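You operate a simulated robot arm through the tools that you are given. There is no shell and no other tool. Be economical: measure what you need, move in short steps, check, and stop when the job is done.

You run a simulated two-armed robot. Do the job below in one go: nothing can be reset, and whatever is moved stays where it is left.

TASK
Switch off the electric toothbrush and swap it for the teal jar on the tray.
Fine: steady it with the other hand as the button goes in; stand it on the tray, put the jar in the blue drawer and shut the drawer. Set down upright: what you pick out, electric toothbrush. Where these are worked on the way, their far stop is far enough and under half their travel is too little: blue drawer.

The check looks at the end state, three seconds after you hand in, the way a careful person would. Anything else that was tipped, shoved, dropped, spilled or broken makes it a failure.

THE ROBOT
Two 7-joint arms with two-finger parallel grippers on one trunk, on a base that drives. Base frame: it is fixed to the floor where the robot stands at the start and does not move with it; the origin is under the middle of the robot, x ahead of it, y to its left, z up; the surface under the hand at the start is at about z = 0.85. Readings come in m, degrees, newtons and seconds.
The left shoulder is at the start at [0.07, 0.163, 1.145], the right one opposite. With the tool pointing down near the work surface each hand reaches from about 0.4 to 0.88 m from the robot's upright axis, wherever it stands, measured 20 degrees to its own side. Places, roughly: blue drawer [0.6, 0.5, 0.7]; inside of the blue drawer [0.7, 0.5, 0.7]; power button [0.5, 0.2, 1]; top of the beige tray [0.6, -0.2, 0.9]. Payload 3.43 kg a hand.
Tool frame (each hand has its own): the origin (TCP) lies between the finger pads and is the grasp point; the fingertips stand 0.034 m ahead of it; z points along the fingers, y is the line along which they close. The gripper opens to 0.128 m. The fingers are 0.024 m wide and 0.012 m thick; the gripper's body (0.048 by 0.13 m) begins 0.096 m behind the TCP.
Orientation is that of the tool frame in the base frame, as a unit quaternion [x, y, z, w]. With the fingers straight down and closing along the base's y, the tool's x points along the base's -x, its y along +y and its z along -z.

THE INTERFACE
- The arms move only by the tool servo_tool. It takes "left_deltas", "right_deltas" or both (then of equal length, played together; a hand with none holds still); each is a list of rows, each a list of 3 entries, a list of its own where there are three numbers: the shift along the base's x, y, z in units of 25 mm (1.0 is 25 mm), then the turn, a rotation vector about the base's x, y, z in units of 4 degrees (1.0 is 4 degrees), then the gripper command, from -1 (shut) to 1 (fully open), values between in proportion. In form: [[[x, y, z], [ax, ay, az], jaw], ...]. A call has 1 to 10 rows; each row shifts and turns the commanded pose from where the row before left it. A call with a number of a shift or a turn outside -1 to 1 is refused whole. Rows are played at 5 a second. More than 0.05 m and 8.6 degrees between two rows, or a gripper value outside its range, and nothing of the call is played. Where a pose cannot be reached the arm comes as near as it can. A force on the tool above 40 N (or 10 N above the force at the start of the call, whichever is more), or a blocked arm, ends the call early, and 0.2 s more pass. Each finger travels about 0.153 m/s and halts on what it meets, pressing with about 32 N; the grip force reading is that of the motor and also rises with nothing between the fingers. The clock runs only during rows and for 0.2 s after the last one: add rows that do not move to give the fingers time. It gives the time, the measured TCP pose, the force on the tool (base axes), the opening and the grip force at its end, in the units of the frame above (readings bear some noise), with the torque about the TCP (base axes, N m) and any sound that the robot's microphone picked up.
- Cameras (640 x 400 px; columns grow to the right, rows downward): "scene" is now at [0.1289, 0.0253, 1.3587]; the picture's right is [0.32, -0.95, 0.00], its down [-0.67, -0.22, -0.71] and it looks along [0.68, 0.23, -0.70] (base axes); focal length 267 px, centre (320, 200). "left" rides on the left gripper at [0.076, 0.011, -0.16] in its tool frame; the picture's right is [-0.15, 0.99, 0.00], its down [-0.88, -0.13, -0.46] and it looks along [-0.45, -0.07, 0.89] (tool axes); focal length 234 px, centre (320, 200). "right" rides on the right gripper at [0.076, -0.011, -0.16] in its tool frame; the picture's right is [0.15, 0.99, 0.00], its down [-0.88, 0.13, -0.46] and it looks along [-0.45, 0.07, 0.89] (tool axes); focal length 234 px, centre (320, 200). There is no depth. A picture from a camera that has moved, and an enlarged one, comes with that camera's place and axes in the base frame and with its lens.
- capture(camera): a new picture of that camera. It takes no simulated time.
- slide_trunk(by): slides the trunk up (or, below 0, down) by that many m; the arms and the scene camera ride with it, the base frame stays. It gives what a move gives, with no picture.
- drive_base(legs): drives the robot by 1 to 6 legs, each [ahead, left, turn to the left] in m, m and degrees, along the robot's own axes; the way and the turn of a leg run together, so that a leg with both is an arc; at most 1.5 m and 180 degrees a leg. The arms and the cameras ride along, it lands a little off, and it stops where it bumps. It gives what a move gives.
- turn_head(pan, tilt): turns the head with the scene camera to pan (to the left, within 86 degrees either way) and tilt (down, from -29 to 69), counted from straight ahead of the robot. It gives what a move gives.
- enlarge(camera, box): a new picture of the part [left, top, right, bottom] of that camera's present view, enlarged. It takes no simulated time.
- close_job(): hands the job in; it is judged then, once.

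Work in short steps. Places have to be worked out from the pictures, the camera data and where the tool is seen: move nearer, look again, correct. Check each grasp and each placing, and mend what went wrong. You have 120 turns and 88 pictures in all, those below and enlarged ones among them. Open the grippers and draw the arms clear of the work before you hand the job in, unless the task says otherwise; then end with one line.

The tools are called after ">>>" as a command line: name --argument value ..., lists and objects as JSON in quotes. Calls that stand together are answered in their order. servo_tool: Moves the arms, as the interface text tells. Its arguments: {"type":"object","properties":{"left_deltas":{"type":"array","items":{"type":"array"}},"right_deltas":{"type":"array","items":{"type":"array"}}},"required":[]} The other tools are called the same way: slide_trunk (by) slides the trunk up or down; drive_base (legs) drives the base; turn_head (pan, tilt) turns the head that bears the scene camera; capture (camera) takes a picture; enlarge (camera, box) takes an enlarged picture of a part of a camera's view; close_job () hands the job in.

At the start:

```text
t: 0.0
left_tcp_pos: [0.4342, 0.4627, 1.1367]
left_ee_rot: [0.0, 1.0, 0.0, 0.0]
left_ft_force: [1.0, -0.1, 0.6]
left_moment: [-0.01, -0.02, 0.01]
left_grip_width: 0.1279
left_grasp_force: 0.1
right_tcp_pos: [0.4397, -0.03, 1.1095]
right_ee_rot: [0.002, 1.0, 0.0, 0.0]
right_ft_force: [-0.6, 0.1, 0.1]
right_moment: [0.0, 0.01, 0.02]
right_grip_width: 0.1284
right_grasp_force: 0.2
trunk travel left (down, up): [-0.625, 0.315]
robot x, y, heading: [-0.0037, -0.0011, 0.2]
head pan, tilt: [18.4, 44.5]
```

scene: 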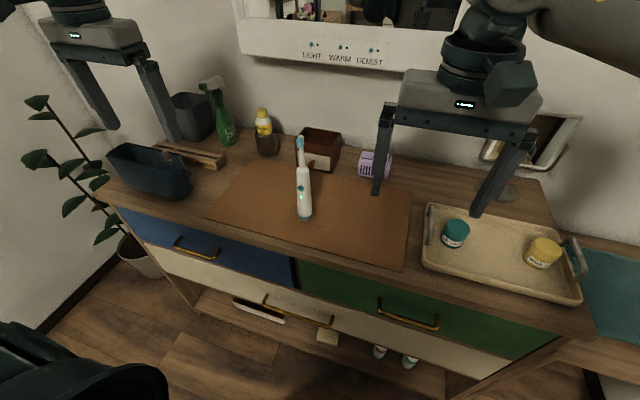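
right: 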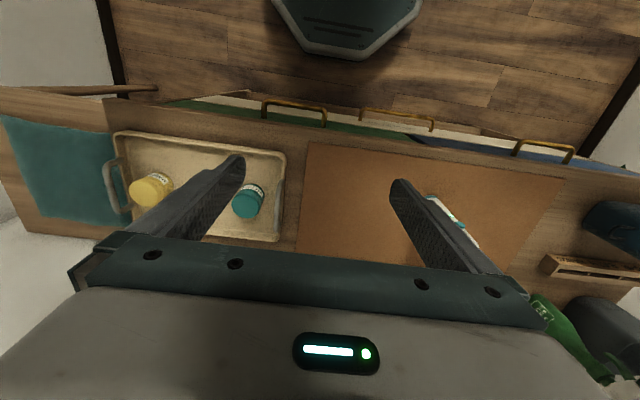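
left: 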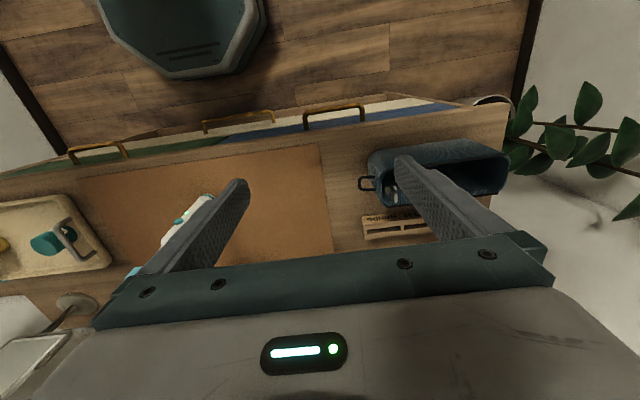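

I'll look closely at the toothbrush, the tray and the drawer first.

>>> enlarge --camera "scene" --box '[260, 120, 350, 230]'

>>> enlarge --camera "scene" --box '[400, 180, 600, 310]'

>>> enlarge --camera "scene" --box '[90, 130, 330, 300]'

```text
3.64 times, centred on (305, 175) of scene
camera zoom: at [0.1289, 0.0253, 1.3587], right [0.32, -0.95, 0.0], down [-0.67, -0.22, -0.71], along [0.68, 0.23, -0.7], focal length 972 px, centre (374, 291)
```

zoom: 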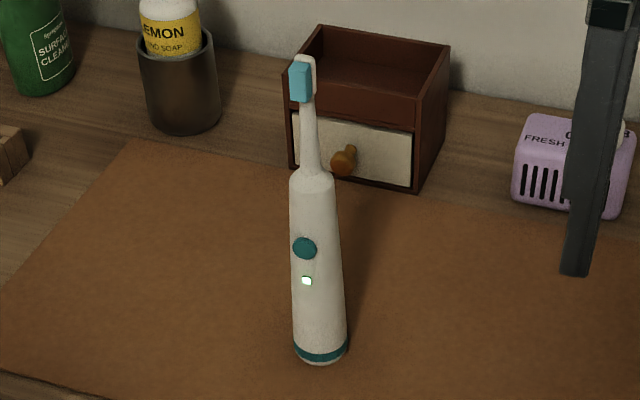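

```text
3.08 times, centred on (500, 245) of scene
camera zoom: at [0.1289, 0.0253, 1.3587], right [0.32, -0.95, 0.0], down [-0.67, -0.22, -0.71], along [0.68, 0.23, -0.7], focal length 822 px, centre (-234, 62)
```

zoom: 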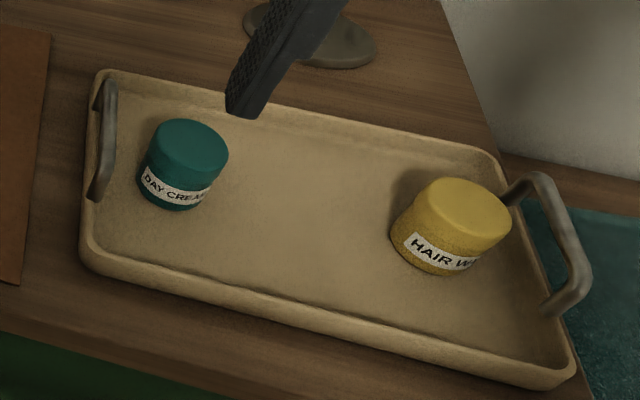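

```text
2.35 times, centred on (210, 215) of scene
camera zoom: at [0.1289, 0.0253, 1.3587], right [0.32, -0.95, 0.0], down [-0.67, -0.22, -0.71], along [0.68, 0.23, -0.7], focal length 629 px, centre (579, 165)
```

zoom: 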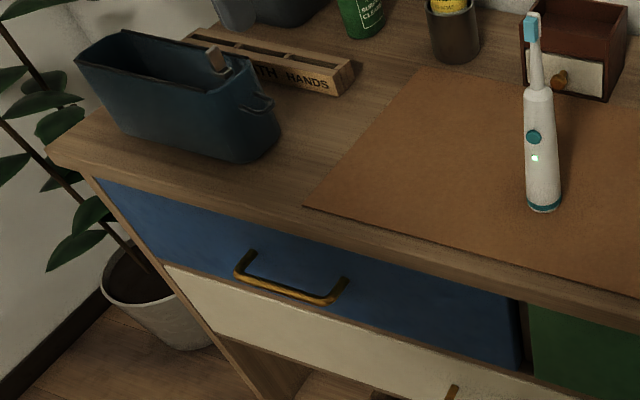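

The brush stands at about (0.557, 0.211), its button facing -x at z≈0.958 and its top at about 1.08. I'll bring the open left hand over it, raised a little, to check from its own camera.

>>> servo_tool --left_deltas '[[[0, -0.8, 0.8], [0, 0, 0], 1], [[0.3, -1, 0.8], [0, 0, 0], 1], [[0.5, -1, 0], [0, 0, 0], 1], [[0.5, -1, 0], [0, 0, 0], 1], [[0.5, -1, 0], [0, 0, 0], 1], [[0.5, -1, 0], [0, 0, 0], 1], [[0.5, -1, 0], [0, 0, 0], 1], [[0.5, -1, 0], [0, 0, 0], 1], [[0.5, -1, 0], [0, 0, 0], 1], [[0.5, -1, 0], [0, 0, 0], 1]]'

>>> capture --camera "left"

>>> capture --camera "scene"

```text
t: 2.2
left_tcp_pos: [0.5439, 0.2146, 1.1769]
left_ee_rot: [-0.001, 1.0, 0.0, 0.0]
left_ft_force: [0.5, 0.6, -0.1]
left_moment: [0.03, 0.03, -0.02]
left_grip_width: 0.1281
left_grasp_force: 0.0
right_tcp_pos: [0.4421, -0.0304, 1.1101]
right_ee_rot: [0.0, 1.0, 0.001, -0.001]
right_ft_force: [0.0, -0.5, -0.5]
right_moment: [-0.02, 0.01, 0.01]
right_grip_width: 0.1278
right_grasp_force: 0.0
trunk travel left (down, up): [-0.625, 0.315]
robot x, y, heading: [0.0016, 0.0008, 0.2]
head pan, tilt: [18.4, 44.5]
```

```text
81 pictures are left
camera left: at [0.4676, 0.2267, 1.3363], right [0.15, 0.99, 0.0], down [0.88, -0.13, 0.45], along [0.45, -0.07, -0.89], focal length 234 px, centre (320, 200)
```

left: 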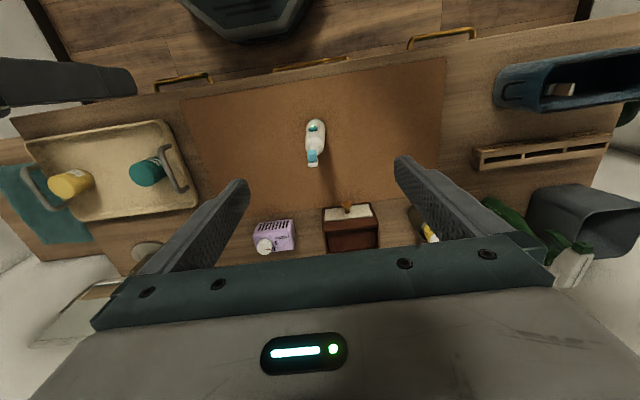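

```text
80 pictures are left
camera scene: at [0.1306, 0.0246, 1.3585], right [0.32, -0.95, 0.0], down [-0.67, -0.22, -0.71], along [0.68, 0.23, -0.7], focal length 267 px, centre (320, 200)
```

scene: 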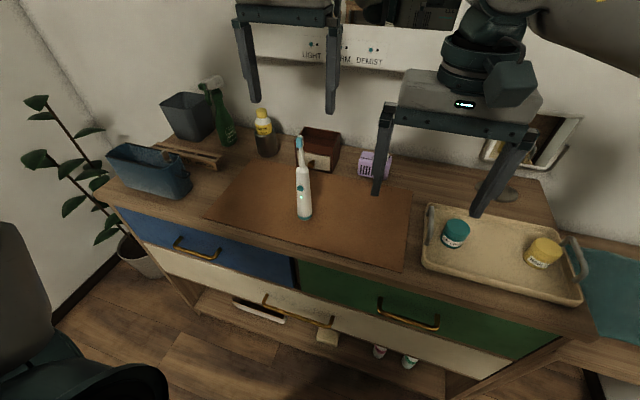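

Both cameras agree on the brush to about a centimetre; I'll enlarge the left view to refine its axis and height.

>>> enlarge --camera "left" --box '[280, 100, 360, 180]'

>>> enlarge --camera "scene" --box '[260, 120, 350, 230]'

```text
5.00 times, centred on (320, 140) of left
camera zoom: at [0.4676, 0.2267, 1.3363], right [0.15, 0.99, 0.0], down [0.88, -0.13, 0.45], along [0.45, -0.07, -0.89], focal length 1171 px, centre (320, 500)
```

zoom: 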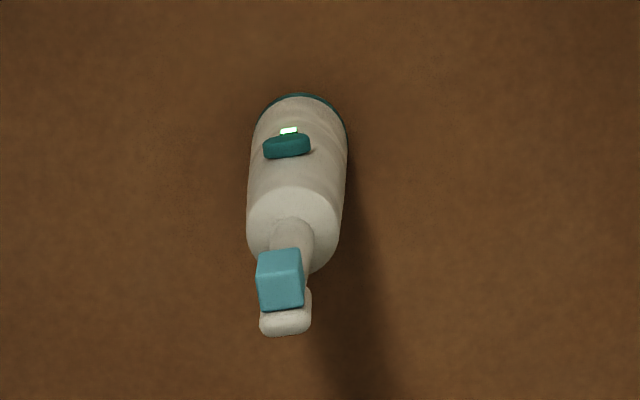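

```text
3.64 times, centred on (305, 175) of scene
camera zoom: at [0.1306, 0.0246, 1.3585], right [0.32, -0.95, 0.0], down [-0.67, -0.22, -0.71], along [0.68, 0.23, -0.7], focal length 972 px, centre (374, 291)
```

zoom: 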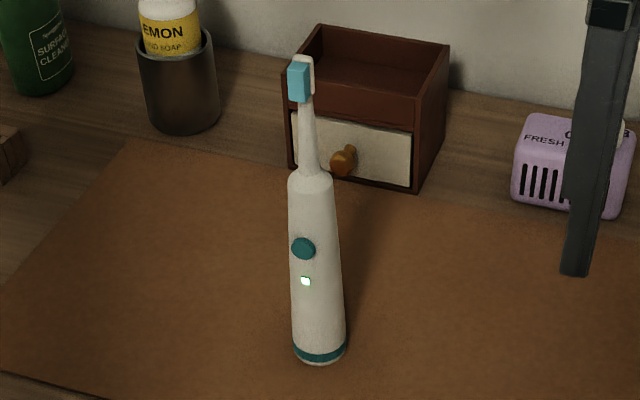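

Refined: brush axis ≈ (0.552, 0.206), handle top z≈1.00, head top ≈1.083. I'll lower the left hand astride the upper handle (TCP z≈0.998, palm just above the head) while the right hand tilts forward for pressing.

>>> servo_tool --left_deltas '[[[0.3, -0.34, 0], [0, 0, 0], 1], [[0, 0, -0.8], [0, 0, 0], 1], [[0, 0, -0.8], [0, 0, 0], 1], [[0, 0, -0.8], [0, 0, 0], 1], [[0, 0, -0.8], [0, 0, 0], 1], [[0, 0, -0.8], [0, 0, 0], 1], [[0, 0, -0.8], [0, 0, 0], 1], [[0, 0, -0.8], [0, 0, 0], 1], [[0, 0, -0.8], [0, 0, 0], 1], [[0, 0, -0.4], [0, 0, 0], 1]]' --right_deltas '[[[0, 0, 0], [0, -1, 0], 0], [[0, 0, 0], [0, -1, 0], -1], [[0, 0, 0], [0, -1, 0], -1], [[0, 0, 0], [0, -1, 0], -1], [[0, 0, 0], [0, -1, 0], -1], [[0, 0, 0], [0, -1, 0], -1], [[0, 0, 0], [0, -1, 0], -1], [[0, 0, 0], [0, -1, 0], -1], [[0, 0, 0], [0, -1, 0], -1], [[0, 0, 0], [0, -1, 0], -1]]'

>>> capture --camera "left"

>>> capture --camera "scene"

```text
t: 4.4
left_tcp_pos: [0.5497, 0.208, 1.0056]
left_ee_rot: [-0.001, 1.0, 0.0, 0.0]
left_ft_force: [1.0, 1.0, 0.5]
left_moment: [0.01, -0.01, -0.02]
left_grip_width: 0.1281
left_grasp_force: 0.0
right_tcp_pos: [0.4399, -0.0294, 1.1103]
right_ee_rot: [0.0, 0.939, 0.001, 0.343]
right_ft_force: [-0.3, 0.6, 0.0]
right_moment: [-0.02, 0.0, -0.01]
right_grip_width: 0.0002
right_grasp_force: 31.9
trunk travel left (down, up): [-0.625, 0.315]
robot x, y, heading: [0.0011, 0.0056, 0.2]
head pan, tilt: [18.4, 44.5]
```

```text
77 pictures are left
camera left: at [0.4735, 0.2201, 1.1661], right [0.15, 0.99, 0.0], down [0.88, -0.13, 0.46], along [0.45, -0.07, -0.89], focal length 234 px, centre (320, 200)
```

left: 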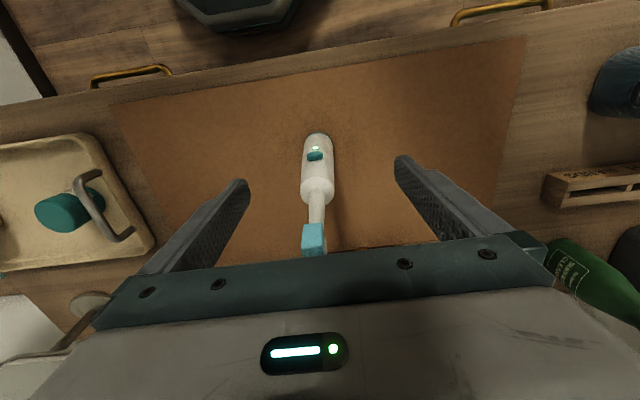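

```text
76 pictures are left
camera scene: at [0.1287, 0.0255, 1.3587], right [0.32, -0.95, 0.0], down [-0.67, -0.22, -0.71], along [0.68, 0.23, -0.7], focal length 267 px, centre (320, 200)
```

scene: 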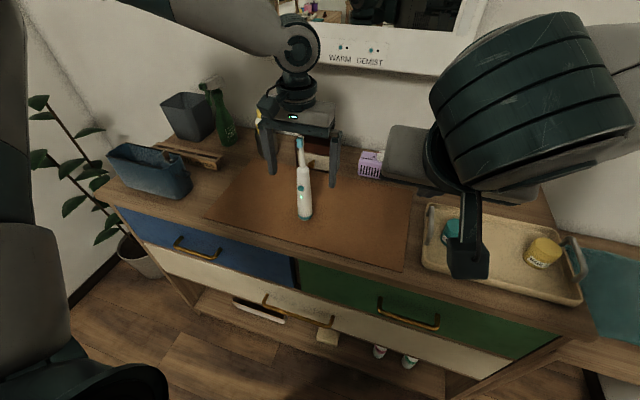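

The brush stands centred between the left fingers. I'll lower another 7 mm and close gently; the right finishes tilting.

>>> servo_tool --left_deltas '[[[0, -0.06, -0.3], [0, 0, 0], 1], [[0, 0, 0], [0, 0, 0], -1], [[0, 0, 0], [0, 0, 0], -1], [[0, 0, 0], [0, 0, 0], -1], [[0, 0, 0], [0, 0, 0], -1]]' --right_deltas '[[[0, 0, 0], [0, -1, 0], -1], [[0, 0, 0], [0, -1, 0], -1], [[0, 0, 0], [0, -1, 0], -1], [[0, 0, 0], [0, -1, 0], -1], [[0, 0, 0], [0, -1, 0], -1]]'

>>> capture --camera "left"

>>> enlarge --camera "scene" --box '[240, 100, 360, 230]'

```text
t: 5.6
left_tcp_pos: [0.5488, 0.2066, 0.9983]
left_ee_rot: [0.0, 1.0, 0.0, 0.0]
left_ft_force: [-0.1, 0.1, 0.3]
left_moment: [-0.02, 0.06, -0.01]
left_grip_width: 0.0287
left_grasp_force: 32.0
right_tcp_pos: [0.4591, -0.006, 1.1229]
right_ee_rot: [0.0, 0.866, 0.001, 0.5]
right_ft_force: [-0.1, 0.1, -0.3]
right_moment: [0.0, -0.01, -0.01]
right_grip_width: 0.0
right_grasp_force: 31.9
right hand out of reach, approached as far as the arm can: row 3, 4, 5
trunk travel left (down, up): [-0.625, 0.315]
robot x, y, heading: [-0.0018, 0.0033, -0.2]
head pan, tilt: [18.4, 44.5]
```

```text
75 pictures are left
camera left: at [0.4733, 0.2186, 1.1588], right [0.15, 0.99, 0.0], down [0.88, -0.13, 0.46], along [0.45, -0.07, -0.89], focal length 234 px, centre (320, 200)
```

left: 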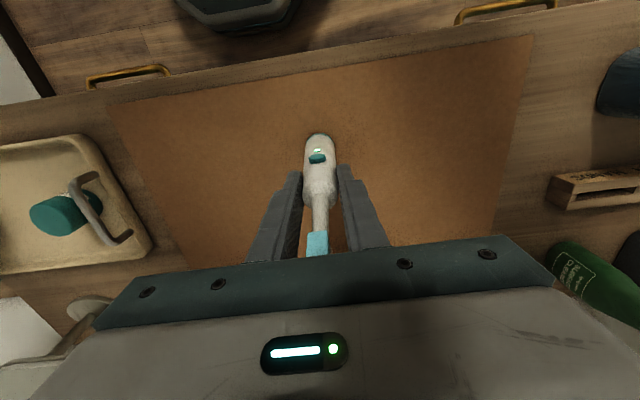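

```text
3.08 times, centred on (300, 165) of scene
camera zoom: at [0.1286, 0.0257, 1.3587], right [0.32, -0.95, 0.0], down [-0.67, -0.22, -0.71], along [0.68, 0.23, -0.7], focal length 822 px, centre (382, 308)
```

zoom: 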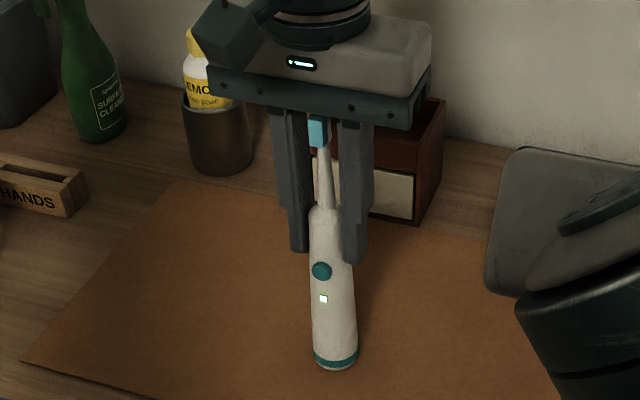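

Grip holds at 28.7 mm with the brush undisturbed. The right was at the edge of its near reach while tilted; I'll move it lower and inward in part, and see whether it tracks.

>>> servo_tool --right_deltas '[[[0, 0.3, -0.6], [0, 0, 0], -1], [[0, 0.3, -0.6], [0, 0, 0], -1], [[0, 0.3, -0.6], [0, 0, 0], -1], [[0, 0.3, -0.6], [0, 0, 0], -1], [[0, 0.4, -0.6], [0, 0, 0], -1], [[0, 0.4, -0.6], [0, 0, 0], -1], [[0, 0.4, -0.6], [0, 0, 0], -1], [[0, 0.4, -0.6], [0, 0, 0], -1]]'

>>> capture --camera "scene"

```text
t: 7.4
left_tcp_pos: [0.5496, 0.2067, 0.9981]
left_ee_rot: [0.0, 1.0, 0.0, 0.0]
left_ft_force: [0.2, -0.3, 0.7]
left_moment: [-0.02, -0.02, 0.01]
left_grip_width: 0.0289
left_grasp_force: 32.2
right_tcp_pos: [0.4583, 0.0624, 1.0023]
right_ee_rot: [0.0, 0.866, 0.001, 0.5]
right_ft_force: [-0.6, -0.1, -0.5]
right_moment: [-0.03, -0.01, 0.01]
right_grip_width: 0.0
right_grasp_force: 32.3
trunk travel left (down, up): [-0.625, 0.315]
robot x, y, heading: [-0.0015, -0.0039, 0.1]
head pan, tilt: [18.4, 44.5]
```

```text
73 pictures are left
camera scene: at [0.1288, 0.0256, 1.3587], right [0.32, -0.95, 0.0], down [-0.67, -0.22, -0.71], along [0.68, 0.23, -0.7], focal length 267 px, centre (320, 200)
```

scene: 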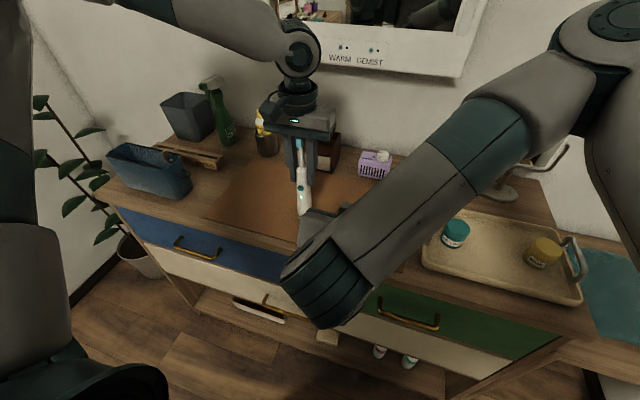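

It tracks well now. Next I move to a pre-press pose about 35 mm in front of the button (TCP ≈ [0.458, 0.204, 0.960]).

>>> servo_tool --right_deltas '[[[0, 0.7, -0.3], [0, 0, 0], -1], [[0, 0.7, -0.3], [0, 0, 0], -1], [[0, 0.7, -0.3], [0, 0, 0], -1], [[0, 0.7, -0.3], [0, 0, 0], -1], [[0, 0.7, -0.3], [0, 0, 0], -1], [[0, 0.7, -0.2], [0, 0, 0], -1], [[0, 0.7, 0], [0, 0, 0], -1], [[0, 0.75, 0], [0, 0, 0], -1]]'

>>> capture --camera "left"

>>> capture --camera "right"

```text
t: 9.2
left_tcp_pos: [0.5477, 0.2066, 0.9988]
left_ee_rot: [0.001, 1.0, 0.001, 0.001]
left_ft_force: [-0.4, 0.1, 0.7]
left_moment: [0.04, 0.0, 0.02]
left_grip_width: 0.0288
left_grasp_force: 32.5
right_tcp_pos: [0.4591, 0.2055, 0.9591]
right_ee_rot: [0.0, 0.866, 0.001, 0.5]
right_ft_force: [-1.0, -0.5, -0.1]
right_moment: [0.03, 0.02, -0.05]
right_grip_width: 0.0001
right_grasp_force: 31.4
trunk travel left (down, up): [-0.625, 0.315]
robot x, y, heading: [-0.0015, -0.0006, -0.0]
head pan, tilt: [18.4, 44.5]
```

```text
72 pictures are left
camera left: at [0.4736, 0.2184, 1.1588], right [0.15, 0.99, 0.0], down [0.88, -0.13, 0.46], along [0.45, -0.07, -0.89], focal length 234 px, centre (320, 200)
```

left: 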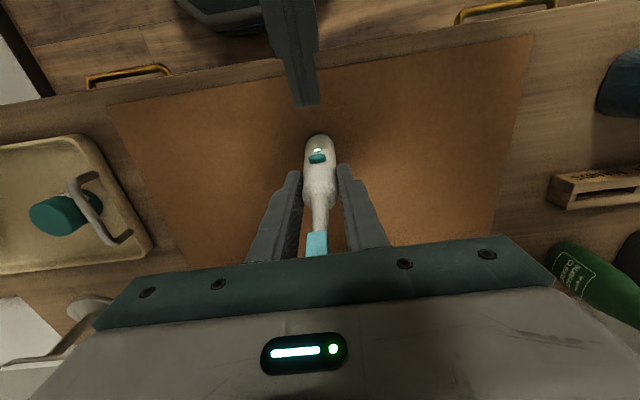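

```text
71 pictures are left
camera right: at [0.2848, 0.1951, 0.9736], right [-0.07, 0.99, -0.12], down [0.05, 0.13, 0.99], along [1.0, 0.07, -0.05], focal length 234 px, centre (320, 200)
```

right: 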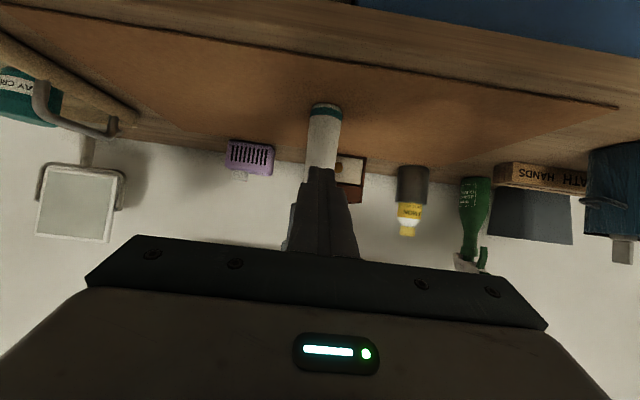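

The tip is aligned with the button in y, and about 38 mm short of it. I'll advance 30 mm quickly, then creep 8 mm.

>>> servo_tool --right_deltas '[[[0.4, 0.02, 0], [0, 0, 0], -1], [[0.4, 0, 0], [0, 0, 0], -1], [[0.3, 0, 0], [0, 0, 0], -1], [[0.1, 0, 0], [0, 0, 0], -1], [[0.08, 0, 0], [0, 0, 0], -1], [[0.08, 0, 0], [0, 0, 0], -1], [[0.08, 0, 0], [0, 0, 0], -1]]'

>>> enlarge --camera "left" --box '[270, 80, 370, 220]'

```text
t: 10.8
left_tcp_pos: [0.5476, 0.2063, 0.9987]
left_ee_rot: [0.0, 1.0, -0.001, 0.0]
left_ft_force: [0.7, 1.2, 0.3]
left_moment: [0.02, -0.01, -0.02]
left_grip_width: 0.0287
left_grasp_force: 32.5
right_tcp_pos: [0.4941, 0.2045, 0.9575]
right_ee_rot: [-0.001, 0.867, 0.001, 0.499]
right_ft_force: [0.8, 0.1, 0.1]
right_moment: [0.02, 0.01, 0.01]
right_grip_width: 0.0
right_grasp_force: 31.7
trunk travel left (down, up): [-0.625, 0.315]
robot x, y, heading: [-0.0002, 0.0011, 0.0]
head pan, tilt: [18.4, 44.5]
```

```text
2.86 times, centred on (320, 150) of left
camera zoom: at [0.4734, 0.2183, 1.1588], right [0.15, 0.99, 0.0], down [0.88, -0.13, 0.46], along [0.45, -0.07, -0.89], focal length 669 px, centre (320, 343)
```

zoom: 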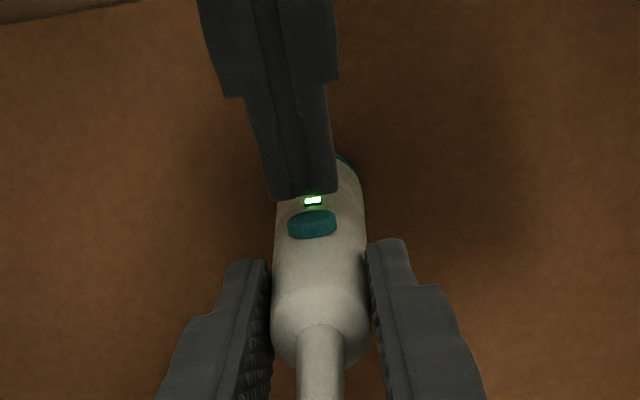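

No contact yet; the tip sits just short of and a touch below the button. I'll raise it 4 mm and creep on.

>>> servo_tool --right_deltas '[[[0, 0.06, 0.16], [0, 0, 0], -1], [[0.08, 0, 0], [0, 0, 0], -1], [[0.08, 0, 0], [0, 0, 0], -1], [[0.08, 0, 0], [0, 0, 0], -1], [[0.0, 0, 0], [0, 0, 0], -1]]'

>>> enlarge --camera "left" --box '[270, 80, 370, 220]'

```text
t: 12.0
left_tcp_pos: [0.5505, 0.2083, 0.9984]
left_ee_rot: [-0.001, 1.0, 0.0, 0.001]
left_ft_force: [15.2, 2.2, -2.9]
left_moment: [0.08, -0.64, -0.05]
left_grip_width: 0.0285
left_grasp_force: 31.8
right_tcp_pos: [0.5014, 0.206, 0.9636]
right_ee_rot: [0.0, 0.866, 0.001, 0.5]
right_ft_force: [-16.0, -2.4, 5.3]
right_moment: [0.03, -0.08, -0.09]
right_grip_width: 0.0
right_grasp_force: 32.0
trunk travel left (down, up): [-0.625, 0.315]
robot x, y, heading: [0.0016, -0.0008, -0.1]
head pan, tilt: [18.4, 44.5]
heard: click
```

```text
2.86 times, centred on (320, 150) of left
camera zoom: at [0.4739, 0.2186, 1.1587], right [0.15, 0.99, 0.0], down [0.88, -0.13, 0.46], along [0.45, -0.07, -0.89], focal length 669 px, centre (320, 343)
```

zoom: 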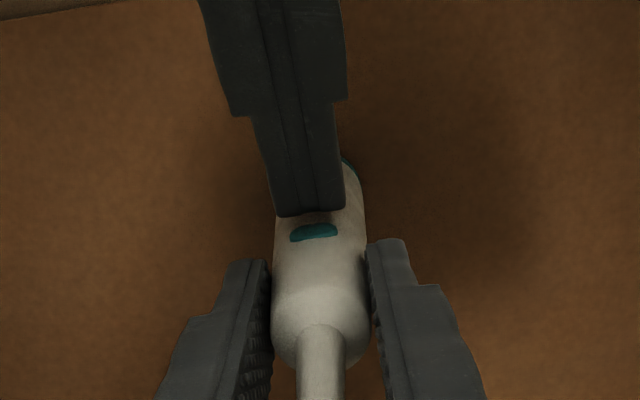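

A click was heard. I'll back the right hand off and check the light.

>>> servo_tool --right_deltas '[[[-0.2, 0, 0], [0, 0, 0], -1], [[-0.5, 0, 0], [0, 0, 0], -1], [[-0.6, 0, 0], [0, 0, 0], -1], [[-0.6, -0.4, 0], [0, 0, 0], -1], [[0, -0.8, 0], [0, 0, 0], -1], [[0, -0.8, 0], [0, 0, 0], -1], [[0, -0.8, 0], [0, 0, 0], -1], [[0, -0.8, 0], [0, 0, 0], -1], [[0, -0.8, 0], [0, 0, 0], -1], [[0, -0.8, 0], [0, 0, 0], -1]]'

>>> enlarge --camera "left" --box '[270, 80, 370, 220]'

```text
t: 14.2
left_tcp_pos: [0.5491, 0.2066, 0.9985]
left_ee_rot: [0.0, 1.0, 0.0, 0.0]
left_ft_force: [-1.0, 0.0, 1.2]
left_moment: [-0.04, 0.1, -0.02]
left_grip_width: 0.0289
left_grasp_force: 32.4
right_tcp_pos: [0.454, 0.0756, 0.9622]
right_ee_rot: [0.0, 0.866, 0.001, 0.5]
right_ft_force: [0.6, -1.3, 0.7]
right_moment: [-0.02, 0.02, 0.01]
right_grip_width: 0.0002
right_grasp_force: 32.2
trunk travel left (down, up): [-0.625, 0.315]
robot x, y, heading: [-0.0009, 0.0, -0.3]
head pan, tilt: [18.4, 44.5]
```

```text
2.86 times, centred on (320, 150) of left
camera zoom: at [0.4735, 0.2178, 1.1589], right [0.15, 0.99, 0.0], down [0.88, -0.13, 0.46], along [0.45, -0.07, -0.89], focal length 669 px, centre (320, 343)
```

zoom: 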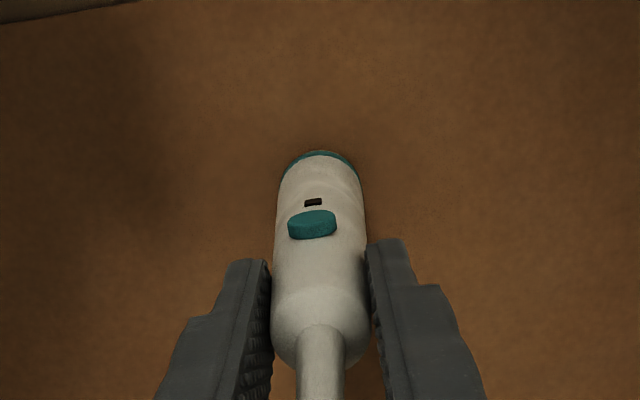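

The light is out: switched off. I'll keep the left hand steady on the brush while the right un-tilts and travels over the teal jar at about (0.58, -0.14).

>>> servo_tool --right_deltas '[[[0, -0.6, 0.5], [0, 1, 0], -1], [[0.2, -0.6, 0.5], [0, 1, 0], -1], [[0.4, -0.6, 0.5], [0, 1, 0], -1], [[0.4, -0.6, 0.5], [0, 1, 0], -1], [[0.4, -0.6, 0.5], [0, 1, 0], -1], [[0.4, -0.6, 0.5], [0, 1, 0], -1], [[0.4, -0.6, 0.5], [0, 1, 0], -1], [[0.4, -0.6, 0.5], [0, 1, 0], -1], [[0.4, -0.6, 0], [0, 1, 0], -1], [[0.4, -0.6, 0], [0, 1, 0], -1]]'

>>> servo_tool --right_deltas '[[[0.3, -0.5, 0], [0, 1, 0], 1], [[0.3, -0.5, 0], [0, 1, 0], 1], [[0.3, -0.5, 0], [0, 1, 0], 1], [[0.3, -0.5, 0], [0, 1, 0], 1], [[0.2, -0.5, 0], [0, 1, 0], 1]]'

>>> capture --camera "right"

>>> capture --camera "scene"

```text
t: 16.4
left_tcp_pos: [0.5487, 0.2064, 0.9988]
left_ee_rot: [0.0, 1.0, 0.0, 0.0]
left_ft_force: [0.0, 0.8, 2.0]
left_moment: [0.0, -0.05, -0.03]
left_grip_width: 0.0286
left_grasp_force: 31.8
right_tcp_pos: [0.5382, -0.0748, 1.0627]
right_ee_rot: [0.001, 0.985, 0.0, 0.173]
right_ft_force: [0.2, -0.2, 0.8]
right_moment: [-0.03, -0.02, 0.01]
right_grip_width: 0.0
right_grasp_force: 31.9
trunk travel left (down, up): [-0.625, 0.315]
robot x, y, heading: [0.0029, 0.0008, 0.2]
head pan, tilt: [18.4, 44.5]
```

```text
t: 17.6
left_tcp_pos: [0.5494, 0.2067, 0.9982]
left_ee_rot: [0.0, 1.0, 0.0, 0.0]
left_ft_force: [-0.6, 0.5, 1.2]
left_moment: [0.04, 0.05, 0.01]
left_grip_width: 0.0287
left_grasp_force: 32.5
right_tcp_pos: [0.5736, -0.1355, 1.0627]
right_ee_rot: [-0.001, 1.0, 0.002, 0.0]
right_ft_force: [-0.4, -0.4, 0.6]
right_moment: [0.0, 0.0, 0.01]
right_grip_width: 0.1282
right_grasp_force: 0.1
trunk travel left (down, up): [-0.625, 0.315]
robot x, y, heading: [-0.0003, -0.0022, -0.1]
head pan, tilt: [18.4, 44.5]
```

```text
67 pictures are left
camera right: at [0.4988, -0.1465, 1.2233], right [-0.15, 0.99, 0.0], down [0.88, 0.13, 0.46], along [0.45, 0.07, -0.89], focal length 234 px, centre (320, 200)
```

right: 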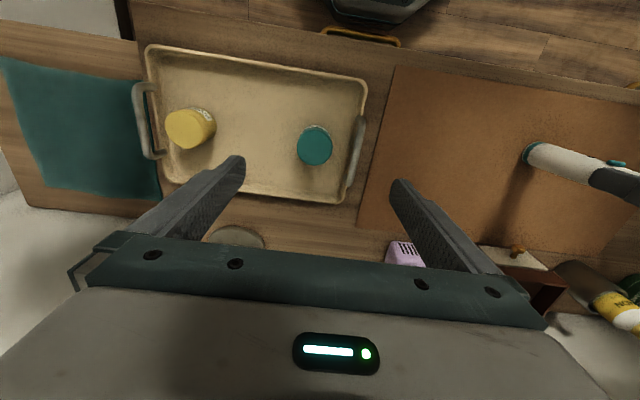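

```text
66 pictures are left
camera scene: at [0.1288, 0.0247, 1.3587], right [0.32, -0.95, 0.0], down [-0.67, -0.22, -0.71], along [0.68, 0.23, -0.7], focal length 267 px, centre (320, 200)
```

scene: 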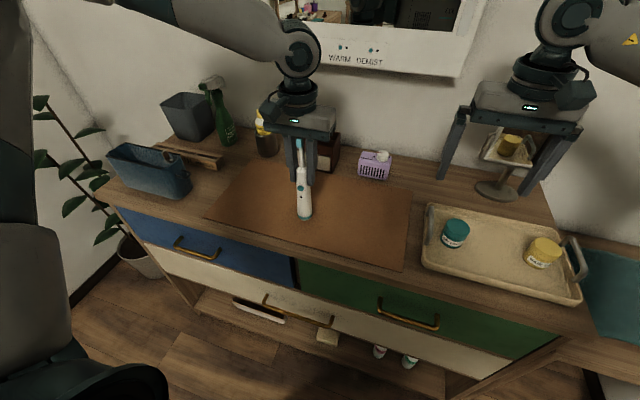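

The jar sits at about (0.575, -0.141), but the tray handle is only ~25 mm beyond its +y side, so I'll yaw the right hand 60° so the fingers close mostly along x with a part-open gap, then look again.

>>> servo_tool --right_deltas '[[[0, -0.2, 0], [0, 0, 1], 0.4], [[0, 0, 0], [0, 0, 1], 0.4], [[0, 0, 0], [0, 0, 1], 0.4], [[0, 0, 0], [0, 0, 1], 0.4], [[0, 0, 0], [0, 0, 1], 0.4], [[0, 0, 0], [0, 0, 1], 0.4], [[0, 0, 0], [0, 0, 1], 0.4], [[0, 0, 0], [0, 0, 1], 0.4], [[0, 0, 0], [0, 0, 1], 0.4], [[0, 0, 0], [0, 0, 1], 0.4]]'

>>> servo_tool --right_deltas '[[[0, 0, -0.6], [0, 0, 1], 0.4], [[0, 0, -0.6], [0, 0, 1], 0.4], [[0, 0, -0.6], [0, 0, 1], 0.4], [[0, 0, -0.6], [0, 0, 1], 0.4], [[0, 0, -0.6], [0, 0, 1], 0.4]]'

>>> capture --camera "right"

>>> enlarge --camera "scene" --box '[400, 80, 600, 310]'

```text
t: 19.8
left_tcp_pos: [0.549, 0.2064, 0.9997]
left_ee_rot: [0.001, 1.0, -0.001, 0.0]
left_ft_force: [-0.1, -0.5, 1.1]
left_moment: [-0.01, -0.01, -0.01]
left_grip_width: 0.0285
left_grasp_force: 32.0
right_tcp_pos: [0.574, -0.1403, 1.0634]
right_ee_rot: [-0.342, 0.94, 0.0, 0.0]
right_ft_force: [-0.8, -0.3, 0.5]
right_moment: [-0.02, 0.0, 0.01]
right_grip_width: 0.0894
right_grasp_force: 0.0
trunk travel left (down, up): [-0.625, 0.315]
robot x, y, heading: [-0.003, -0.0008, -0.2]
head pan, tilt: [18.4, 44.5]
```

```text
t: 21.0
left_tcp_pos: [0.5484, 0.207, 0.9978]
left_ee_rot: [0.0, 1.0, 0.0, 0.0]
left_ft_force: [0.1, -0.7, 1.8]
left_moment: [-0.03, 0.0, 0.02]
left_grip_width: 0.0288
left_grasp_force: 31.4
right_tcp_pos: [0.5723, -0.1407, 0.9878]
right_ee_rot: [-0.5, 0.866, 0.0, 0.0]
right_ft_force: [-0.1, 0.9, -0.8]
right_moment: [0.0, -0.05, 0.0]
right_grip_width: 0.0898
right_grasp_force: 0.1
trunk travel left (down, up): [-0.625, 0.315]
robot x, y, heading: [0.0037, -0.0004, -0.2]
head pan, tilt: [18.4, 44.5]
```

```text
65 pictures are left
camera right: at [0.5466, -0.2113, 1.1485], right [-0.93, 0.37, 0.0], down [0.33, 0.83, 0.46], along [0.17, 0.42, -0.89], focal length 234 px, centre (320, 200)
```

right: 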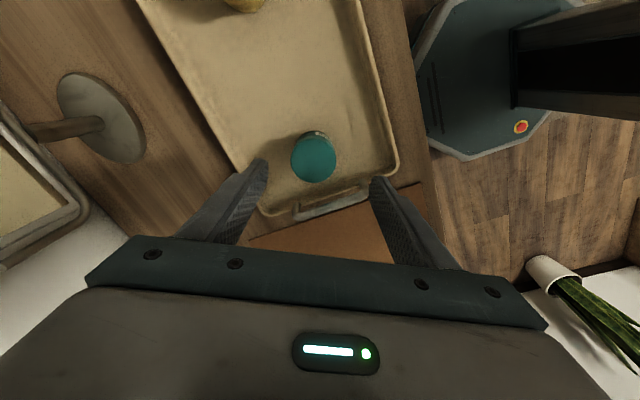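

```text
1.74 times, centred on (500, 195) of scene
camera zoom: at [0.1288, 0.025, 1.3587], right [0.32, -0.95, 0.0], down [-0.67, -0.22, -0.71], along [0.68, 0.23, -0.7], focal length 465 px, centre (7, 209)
```

zoom: 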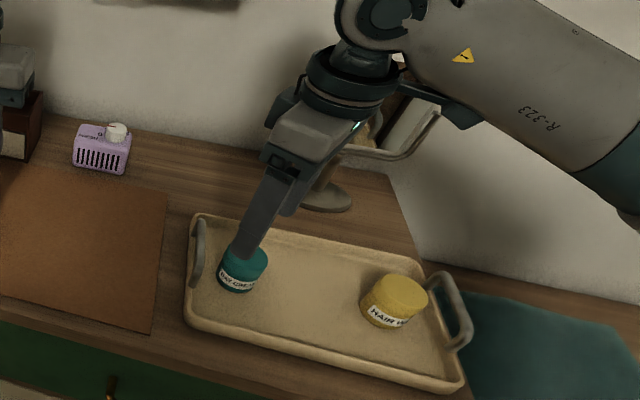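

The jar is centred between the fingers, within ~5 mm. I'll nudge and descend toward TCP z≈0.903.

>>> servo_tool --right_deltas '[[[0.16, -0.16, -0.5], [0, 0, 0], 0.4], [[0, 0, -0.6], [0, 0, 0], 0.4], [[0, 0, -0.6], [0, 0, 0], 0.4], [[0, 0, -0.6], [0, 0, 0], 0.4], [[0, 0, -0.6], [0, 0, 0], 0.4], [[0, 0, -0.4], [0, 0, 0], 0.4], [[0, 0, 0], [0, 0, 0], 0.4]]'

>>> capture --camera "right"

>>> enlarge --camera "scene" --box '[400, 150, 600, 310]'

```text
t: 22.6
left_tcp_pos: [0.5482, 0.2062, 0.9983]
left_ee_rot: [0.001, 1.0, 0.0, 0.0]
left_ft_force: [0.0, 0.2, 2.4]
left_moment: [-0.01, 0.0, 0.01]
left_grip_width: 0.0289
left_grasp_force: 32.2
right_tcp_pos: [0.5775, -0.1455, 0.9046]
right_ee_rot: [-0.499, 0.867, 0.0, 0.0]
right_ft_force: [-0.9, -0.3, -0.2]
right_moment: [-0.01, 0.01, -0.01]
right_grip_width: 0.0894
right_grasp_force: 0.0
trunk travel left (down, up): [-0.625, 0.315]
robot x, y, heading: [0.003, -0.0007, 0.1]
head pan, tilt: [18.4, 44.5]
```

```text
63 pictures are left
camera right: at [0.5502, -0.2152, 1.0652], right [-0.93, 0.37, 0.0], down [0.33, 0.83, 0.46], along [0.17, 0.42, -0.89], focal length 234 px, centre (320, 200)
```

right: 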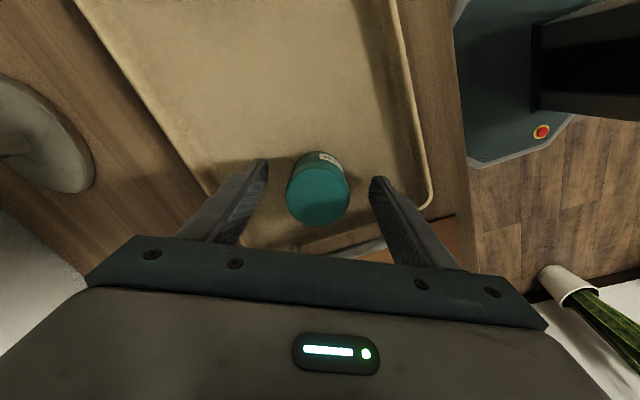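

```text
2.50 times, centred on (500, 230) of scene
camera zoom: at [0.1287, 0.0251, 1.3587], right [0.32, -0.95, 0.0], down [-0.67, -0.22, -0.71], along [0.68, 0.23, -0.7], focal length 668 px, centre (-130, 125)
```

zoom: 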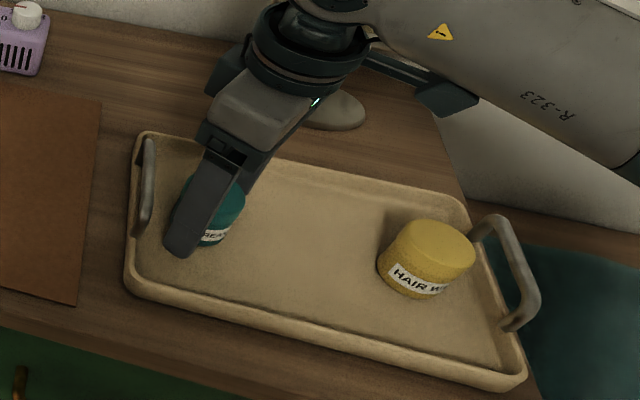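

Centred. Closing on the jar.

>>> servo_tool --right_deltas '[[[0, 0, -0.1], [0, 0, 0], -1], [[0, 0, 0], [0, 0, 0], -1], [[0, 0, 0], [0, 0, 0], -1], [[0, 0, 0], [0, 0, 0], -1]]'

>>> servo_tool --right_deltas '[[[0, 0, 0.4], [0, 0, 0], -1], [[0, 0, 0.6], [0, 0, 0], -1], [[0, 0, 1], [0, 0, 0], -1], [[0, 0, 1], [0, 0, 0], -1], [[0, 0, 1], [0, 0, 0], -1], [[0, 0, 0], [0, 0, 0], -1]]'

>>> capture --camera "right"

>>> capture --camera "scene"

```text
t: 23.6
left_tcp_pos: [0.5491, 0.2074, 1.0002]
left_ee_rot: [0.001, 1.0, 0.0, 0.0]
left_ft_force: [0.1, 0.6, -0.8]
left_moment: [0.01, -0.01, -0.02]
left_grip_width: 0.0287
left_grasp_force: 31.1
right_tcp_pos: [0.5778, -0.1457, 0.9032]
right_ee_rot: [-0.5, 0.866, -0.001, 0.0]
right_ft_force: [2.1, -0.9, 10.0]
right_moment: [-0.04, -0.14, -0.05]
right_grip_width: 0.0479
right_grasp_force: 31.7
trunk travel left (down, up): [-0.625, 0.315]
robot x, y, heading: [-0.0001, -0.001, 0.0]
head pan, tilt: [18.4, 44.5]
```

```text
t: 25.0
left_tcp_pos: [0.5494, 0.2065, 0.9981]
left_ee_rot: [0.0, 1.0, 0.001, 0.0]
left_ft_force: [-1.1, 0.6, 2.9]
left_moment: [0.03, -0.03, 0.02]
left_grip_width: 0.0286
left_grasp_force: 32.1
right_tcp_pos: [0.5784, -0.1447, 1.0032]
right_ee_rot: [-0.499, 0.866, 0.001, -0.001]
right_ft_force: [0.4, 0.3, -0.3]
right_moment: [-0.03, -0.01, -0.02]
right_grip_width: 0.048
right_grasp_force: 31.3
trunk travel left (down, up): [-0.625, 0.315]
robot x, y, heading: [-0.0, -0.0023, 0.0]
head pan, tilt: [18.4, 44.5]
```

```text
61 pictures are left
camera right: at [0.5508, -0.2156, 1.1633], right [-0.93, 0.37, 0.0], down [0.33, 0.83, 0.46], along [0.17, 0.42, -0.89], focal length 234 px, centre (320, 200)
```

right: 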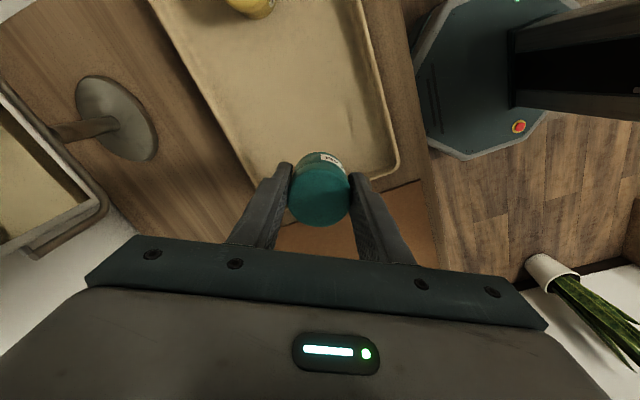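

```text
60 pictures are left
camera scene: at [0.1289, 0.0249, 1.3587], right [0.32, -0.95, 0.0], down [-0.67, -0.22, -0.71], along [0.68, 0.23, -0.7], focal length 267 px, centre (320, 200)
```

scene: 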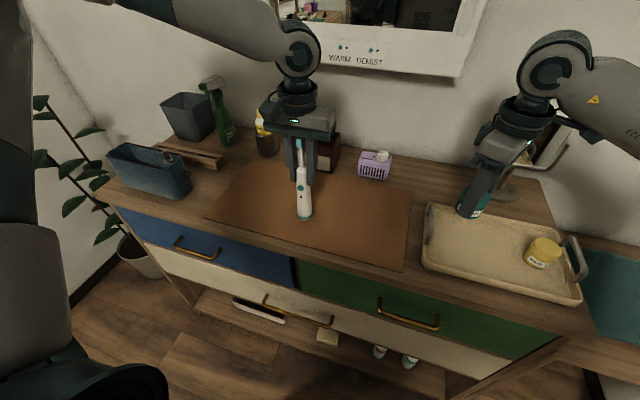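

Jar is held (48 mm) and clear. I'll carry it over the mat to about (0.52, 0.03) and lower to just above.

>>> servo_tool --right_deltas '[[[-0.3, 0.87, 0], [0, 0, 0], -1], [[-0.3, 0.87, 0], [0, 0, 0], -1], [[-0.3, 0.87, 0], [0, 0, 0], -1], [[-0.3, 0.87, 0], [0, 0, 0], -1], [[-0.3, 0.87, 0], [0, 0, 0], -1], [[-0.3, 0.87, 0], [0, 0, 0], -1], [[-0.3, 0.87, 0], [0, 0, 0], -1], [[-0.3, 0.87, 0], [0, 0, 0], -1], [[0, 0, -1], [0, 0, 0], -1], [[0, 0, -1], [0, 0, 0], -1]]'

>>> capture --camera "scene"

```text
t: 27.2
left_tcp_pos: [0.55, 0.2068, 0.9998]
left_ee_rot: [-0.001, 1.0, 0.0, 0.0]
left_ft_force: [0.1, -0.4, 3.2]
left_moment: [-0.01, -0.01, -0.01]
left_grip_width: 0.0286
left_grasp_force: 31.0
right_tcp_pos: [0.518, 0.029, 0.9537]
right_ee_rot: [-0.499, 0.866, 0.001, 0.0]
right_ft_force: [0.0, 0.6, 0.3]
right_moment: [0.0, 0.0, 0.01]
right_grip_width: 0.0479
right_grasp_force: 31.7
trunk travel left (down, up): [-0.625, 0.315]
robot x, y, heading: [-0.0008, 0.0007, 0.1]
head pan, tilt: [18.4, 44.5]
```

```text
59 pictures are left
camera scene: at [0.1287, 0.0254, 1.3587], right [0.32, -0.95, 0.0], down [-0.67, -0.22, -0.71], along [0.68, 0.23, -0.7], focal length 267 px, centre (320, 200)
```

scene: 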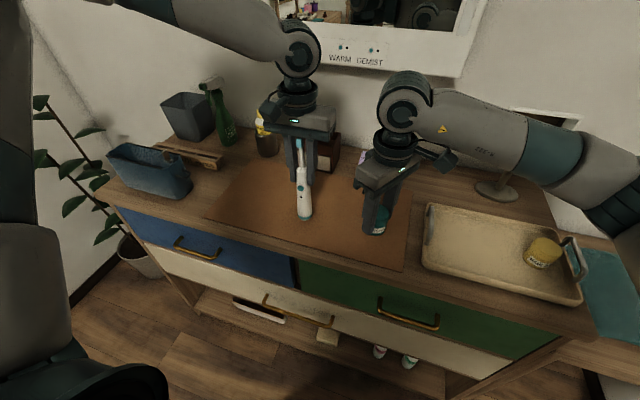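

Over clear mat. Lowering, then creeping down to feel the contact.

>>> servo_tool --right_deltas '[[[0, 0, -0.9], [0, 0, 0], -1], [[0, 0, -0.9], [0, 0, 0], -1], [[0, 0, -0.15], [0, 0, 0], -1], [[0, 0, -0.15], [0, 0, 0], -1], [[0, 0, -0.1], [0, 0, 0], -1]]'

```text
t: 28.4
left_tcp_pos: [0.5481, 0.2052, 0.9993]
left_ee_rot: [0.0, 1.0, 0.0, 0.0]
left_ft_force: [-0.8, 0.2, -0.8]
left_moment: [0.0, 0.05, 0.0]
left_grip_width: 0.029
left_grasp_force: 32.1
right_tcp_pos: [0.518, 0.0304, 0.8997]
right_ee_rot: [-0.5, 0.866, 0.001, 0.003]
right_ft_force: [1.5, 0.0, 16.2]
right_moment: [-0.02, 0.09, -0.11]
right_grip_width: 0.0479
right_grasp_force: 32.1
trunk travel left (down, up): [-0.625, 0.315]
robot x, y, heading: [-0.0012, -0.0016, -0.1]
head pan, tilt: [18.4, 44.5]
```

Contact at 0.900. Releasing and rising.

>>> servo_tool --right_deltas '[[[0, 0, 0.05], [0, 0, 0], -0.1], [[0, 0, 0], [0, 0, 0], 0.3], [[0, 0, 0.2], [0, 0, 0], 0.4], [[0, 0, 0.8], [0, 0, 0], 0.4], [[0, 0, 1], [0, 0, 0], 0.4], [[0, 0, 1], [0, 0, 0], 0.4], [[0, 0, 1], [0, 0, 0], 0.4], [[0, -0.5, 1], [0, 0, 0], 0.4], [[0, -1, 0.5], [0, 0, 0], 0.4], [[0, -1, 0.5], [0, 0, 0], 0.4]]'

>>> servo_tool --right_deltas '[[[0, -1, 0], [0, 0, -1], 0], [[0, -1, 0], [0, 0, -1], -1], [[-0.3, -1, 0], [0, 0, -1], -1], [[-0.3, -1, 0], [0, 0, -1], -1], [[-0.3, -1, 0], [0, 0, -1], -1], [[-0.3, -1, 0], [0, 0, -1], -1], [[-0.3, -1, 0], [0, 0, -1], -1], [[-0.3, -1, 0], [0, 0, -1], -1], [[-0.3, -1, 0], [0, 0, -1], -1], [[-0.3, -1, 0], [0, 0, -1], -1]]'

>>> capture --camera "scene"

```text
t: 30.6
left_tcp_pos: [0.5487, 0.2063, 0.9977]
left_ee_rot: [0.0, 1.0, 0.0, 0.0]
left_ft_force: [-0.7, 0.1, 2.8]
left_moment: [-0.09, 0.0, -0.04]
left_grip_width: 0.0288
left_grasp_force: 32.3
right_tcp_pos: [0.5185, -0.0337, 1.0481]
right_ee_rot: [-0.5, 0.866, 0.001, -0.001]
right_ft_force: [0.2, 0.3, 0.1]
right_moment: [0.01, -0.01, 0.02]
right_grip_width: 0.0896
right_grasp_force: 0.1
trunk travel left (down, up): [-0.625, 0.315]
robot x, y, heading: [-0.0018, -0.0003, -0.1]
head pan, tilt: [18.4, 44.5]
```

```text
t: 32.8
left_tcp_pos: [0.5489, 0.2057, 0.9983]
left_ee_rot: [0.0, 1.0, 0.0, 0.0]
left_ft_force: [-0.9, -0.2, 2.2]
left_moment: [-0.06, 0.18, 0.0]
left_grip_width: 0.0286
left_grasp_force: 31.8
right_tcp_pos: [0.4562, -0.2838, 1.0489]
right_ee_rot: [-0.173, 0.985, 0.0, 0.0]
right_ft_force: [-0.6, 0.6, -0.1]
right_moment: [-0.01, 0.01, -0.01]
right_grip_width: 0.0001
right_grasp_force: 31.8
trunk travel left (down, up): [-0.625, 0.315]
robot x, y, heading: [0.0001, 0.0008, 0.2]
head pan, tilt: [18.4, 44.5]
```

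```text
58 pictures are left
camera scene: at [0.1283, 0.0241, 1.3587], right [0.32, -0.95, 0.0], down [-0.66, -0.22, -0.71], along [0.68, 0.23, -0.7], focal length 267 px, centre (320, 200)
```

scene: 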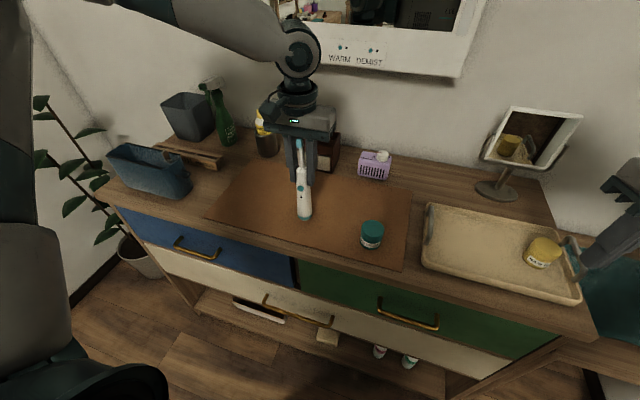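

Jar stands upright on the mat. Now the left lifts the brush 100 mm while the right withdraws further to its side.

>>> servo_tool --left_deltas '[[[0, 0, 0.3], [0, 0, 0], -1], [[0, 0, 0.7], [0, 0, 0], -1], [[0, 0, 1], [0, 0, 0], -1], [[0, 0, 1], [0, 0, 0], -1], [[0, 0, 1], [0, 0, 0], -1], [[0, -0.5, 0], [0, 0, 0], -1], [[0, -0.8, 0], [0, 0, 0], -1], [[0, -0.8, 0], [0, 0, 0], -1], [[0, -0.8, 0], [0, 0, 0], -1], [[0, -0.8, 0], [0, 0, 0], -1]]' --right_deltas '[[[-0.3, -1, 0.2], [0, 0, -1], -1], [[-0.3, -1, 0.2], [0, 0, -1], -1], [[-0.3, -1, 0.2], [0, 0, -1], -1], [[-0.3, -1, 0.2], [0, 0, -1], -1], [[-0.3, -1, 0.2], [0, 0, -1], -1], [[-0.3, -1, 0.2], [0, 0, 0], -1], [[-0.3, -1, 0.2], [0, 0, 0], -1], [[-0.3, -0.5, 0.2], [0, 0, 0], -1], [[0, 0, 0], [0, 0, 0], -1], [[0, 0, 0], [0, 0, 0], -1]]'

>>> capture --camera "scene"

```text
t: 35.0
left_tcp_pos: [0.5472, 0.1442, 1.0993]
left_ee_rot: [-0.001, 1.0, 0.0, 0.001]
left_ft_force: [-0.8, 1.2, -1.9]
left_moment: [-0.01, -0.02, 0.01]
left_grip_width: 0.0287
left_grasp_force: 32.0
left hand out of reach, approached as far as the arm can: row 9, 10
right_tcp_pos: [0.3959, -0.47, 1.0909]
right_ee_rot: [0.001, 1.0, 0.001, 0.0]
right_ft_force: [-0.4, 0.1, 0.5]
right_moment: [0.0, 0.0, -0.02]
right_grip_width: 0.0
right_grasp_force: 31.9
trunk travel left (down, up): [-0.625, 0.315]
robot x, y, heading: [-0.0002, 0.0015, 0.1]
head pan, tilt: [18.4, 44.5]
```

```text
57 pictures are left
camera scene: at [0.128, 0.0249, 1.3588], right [0.32, -0.95, 0.0], down [-0.66, -0.22, -0.71], along [0.68, 0.23, -0.7], focal length 267 px, centre (320, 200)
```

scene: 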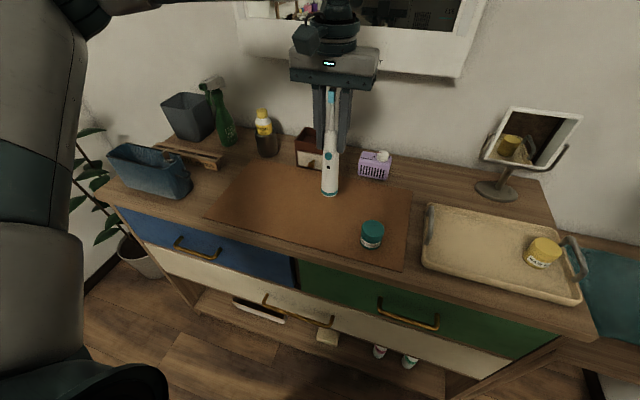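

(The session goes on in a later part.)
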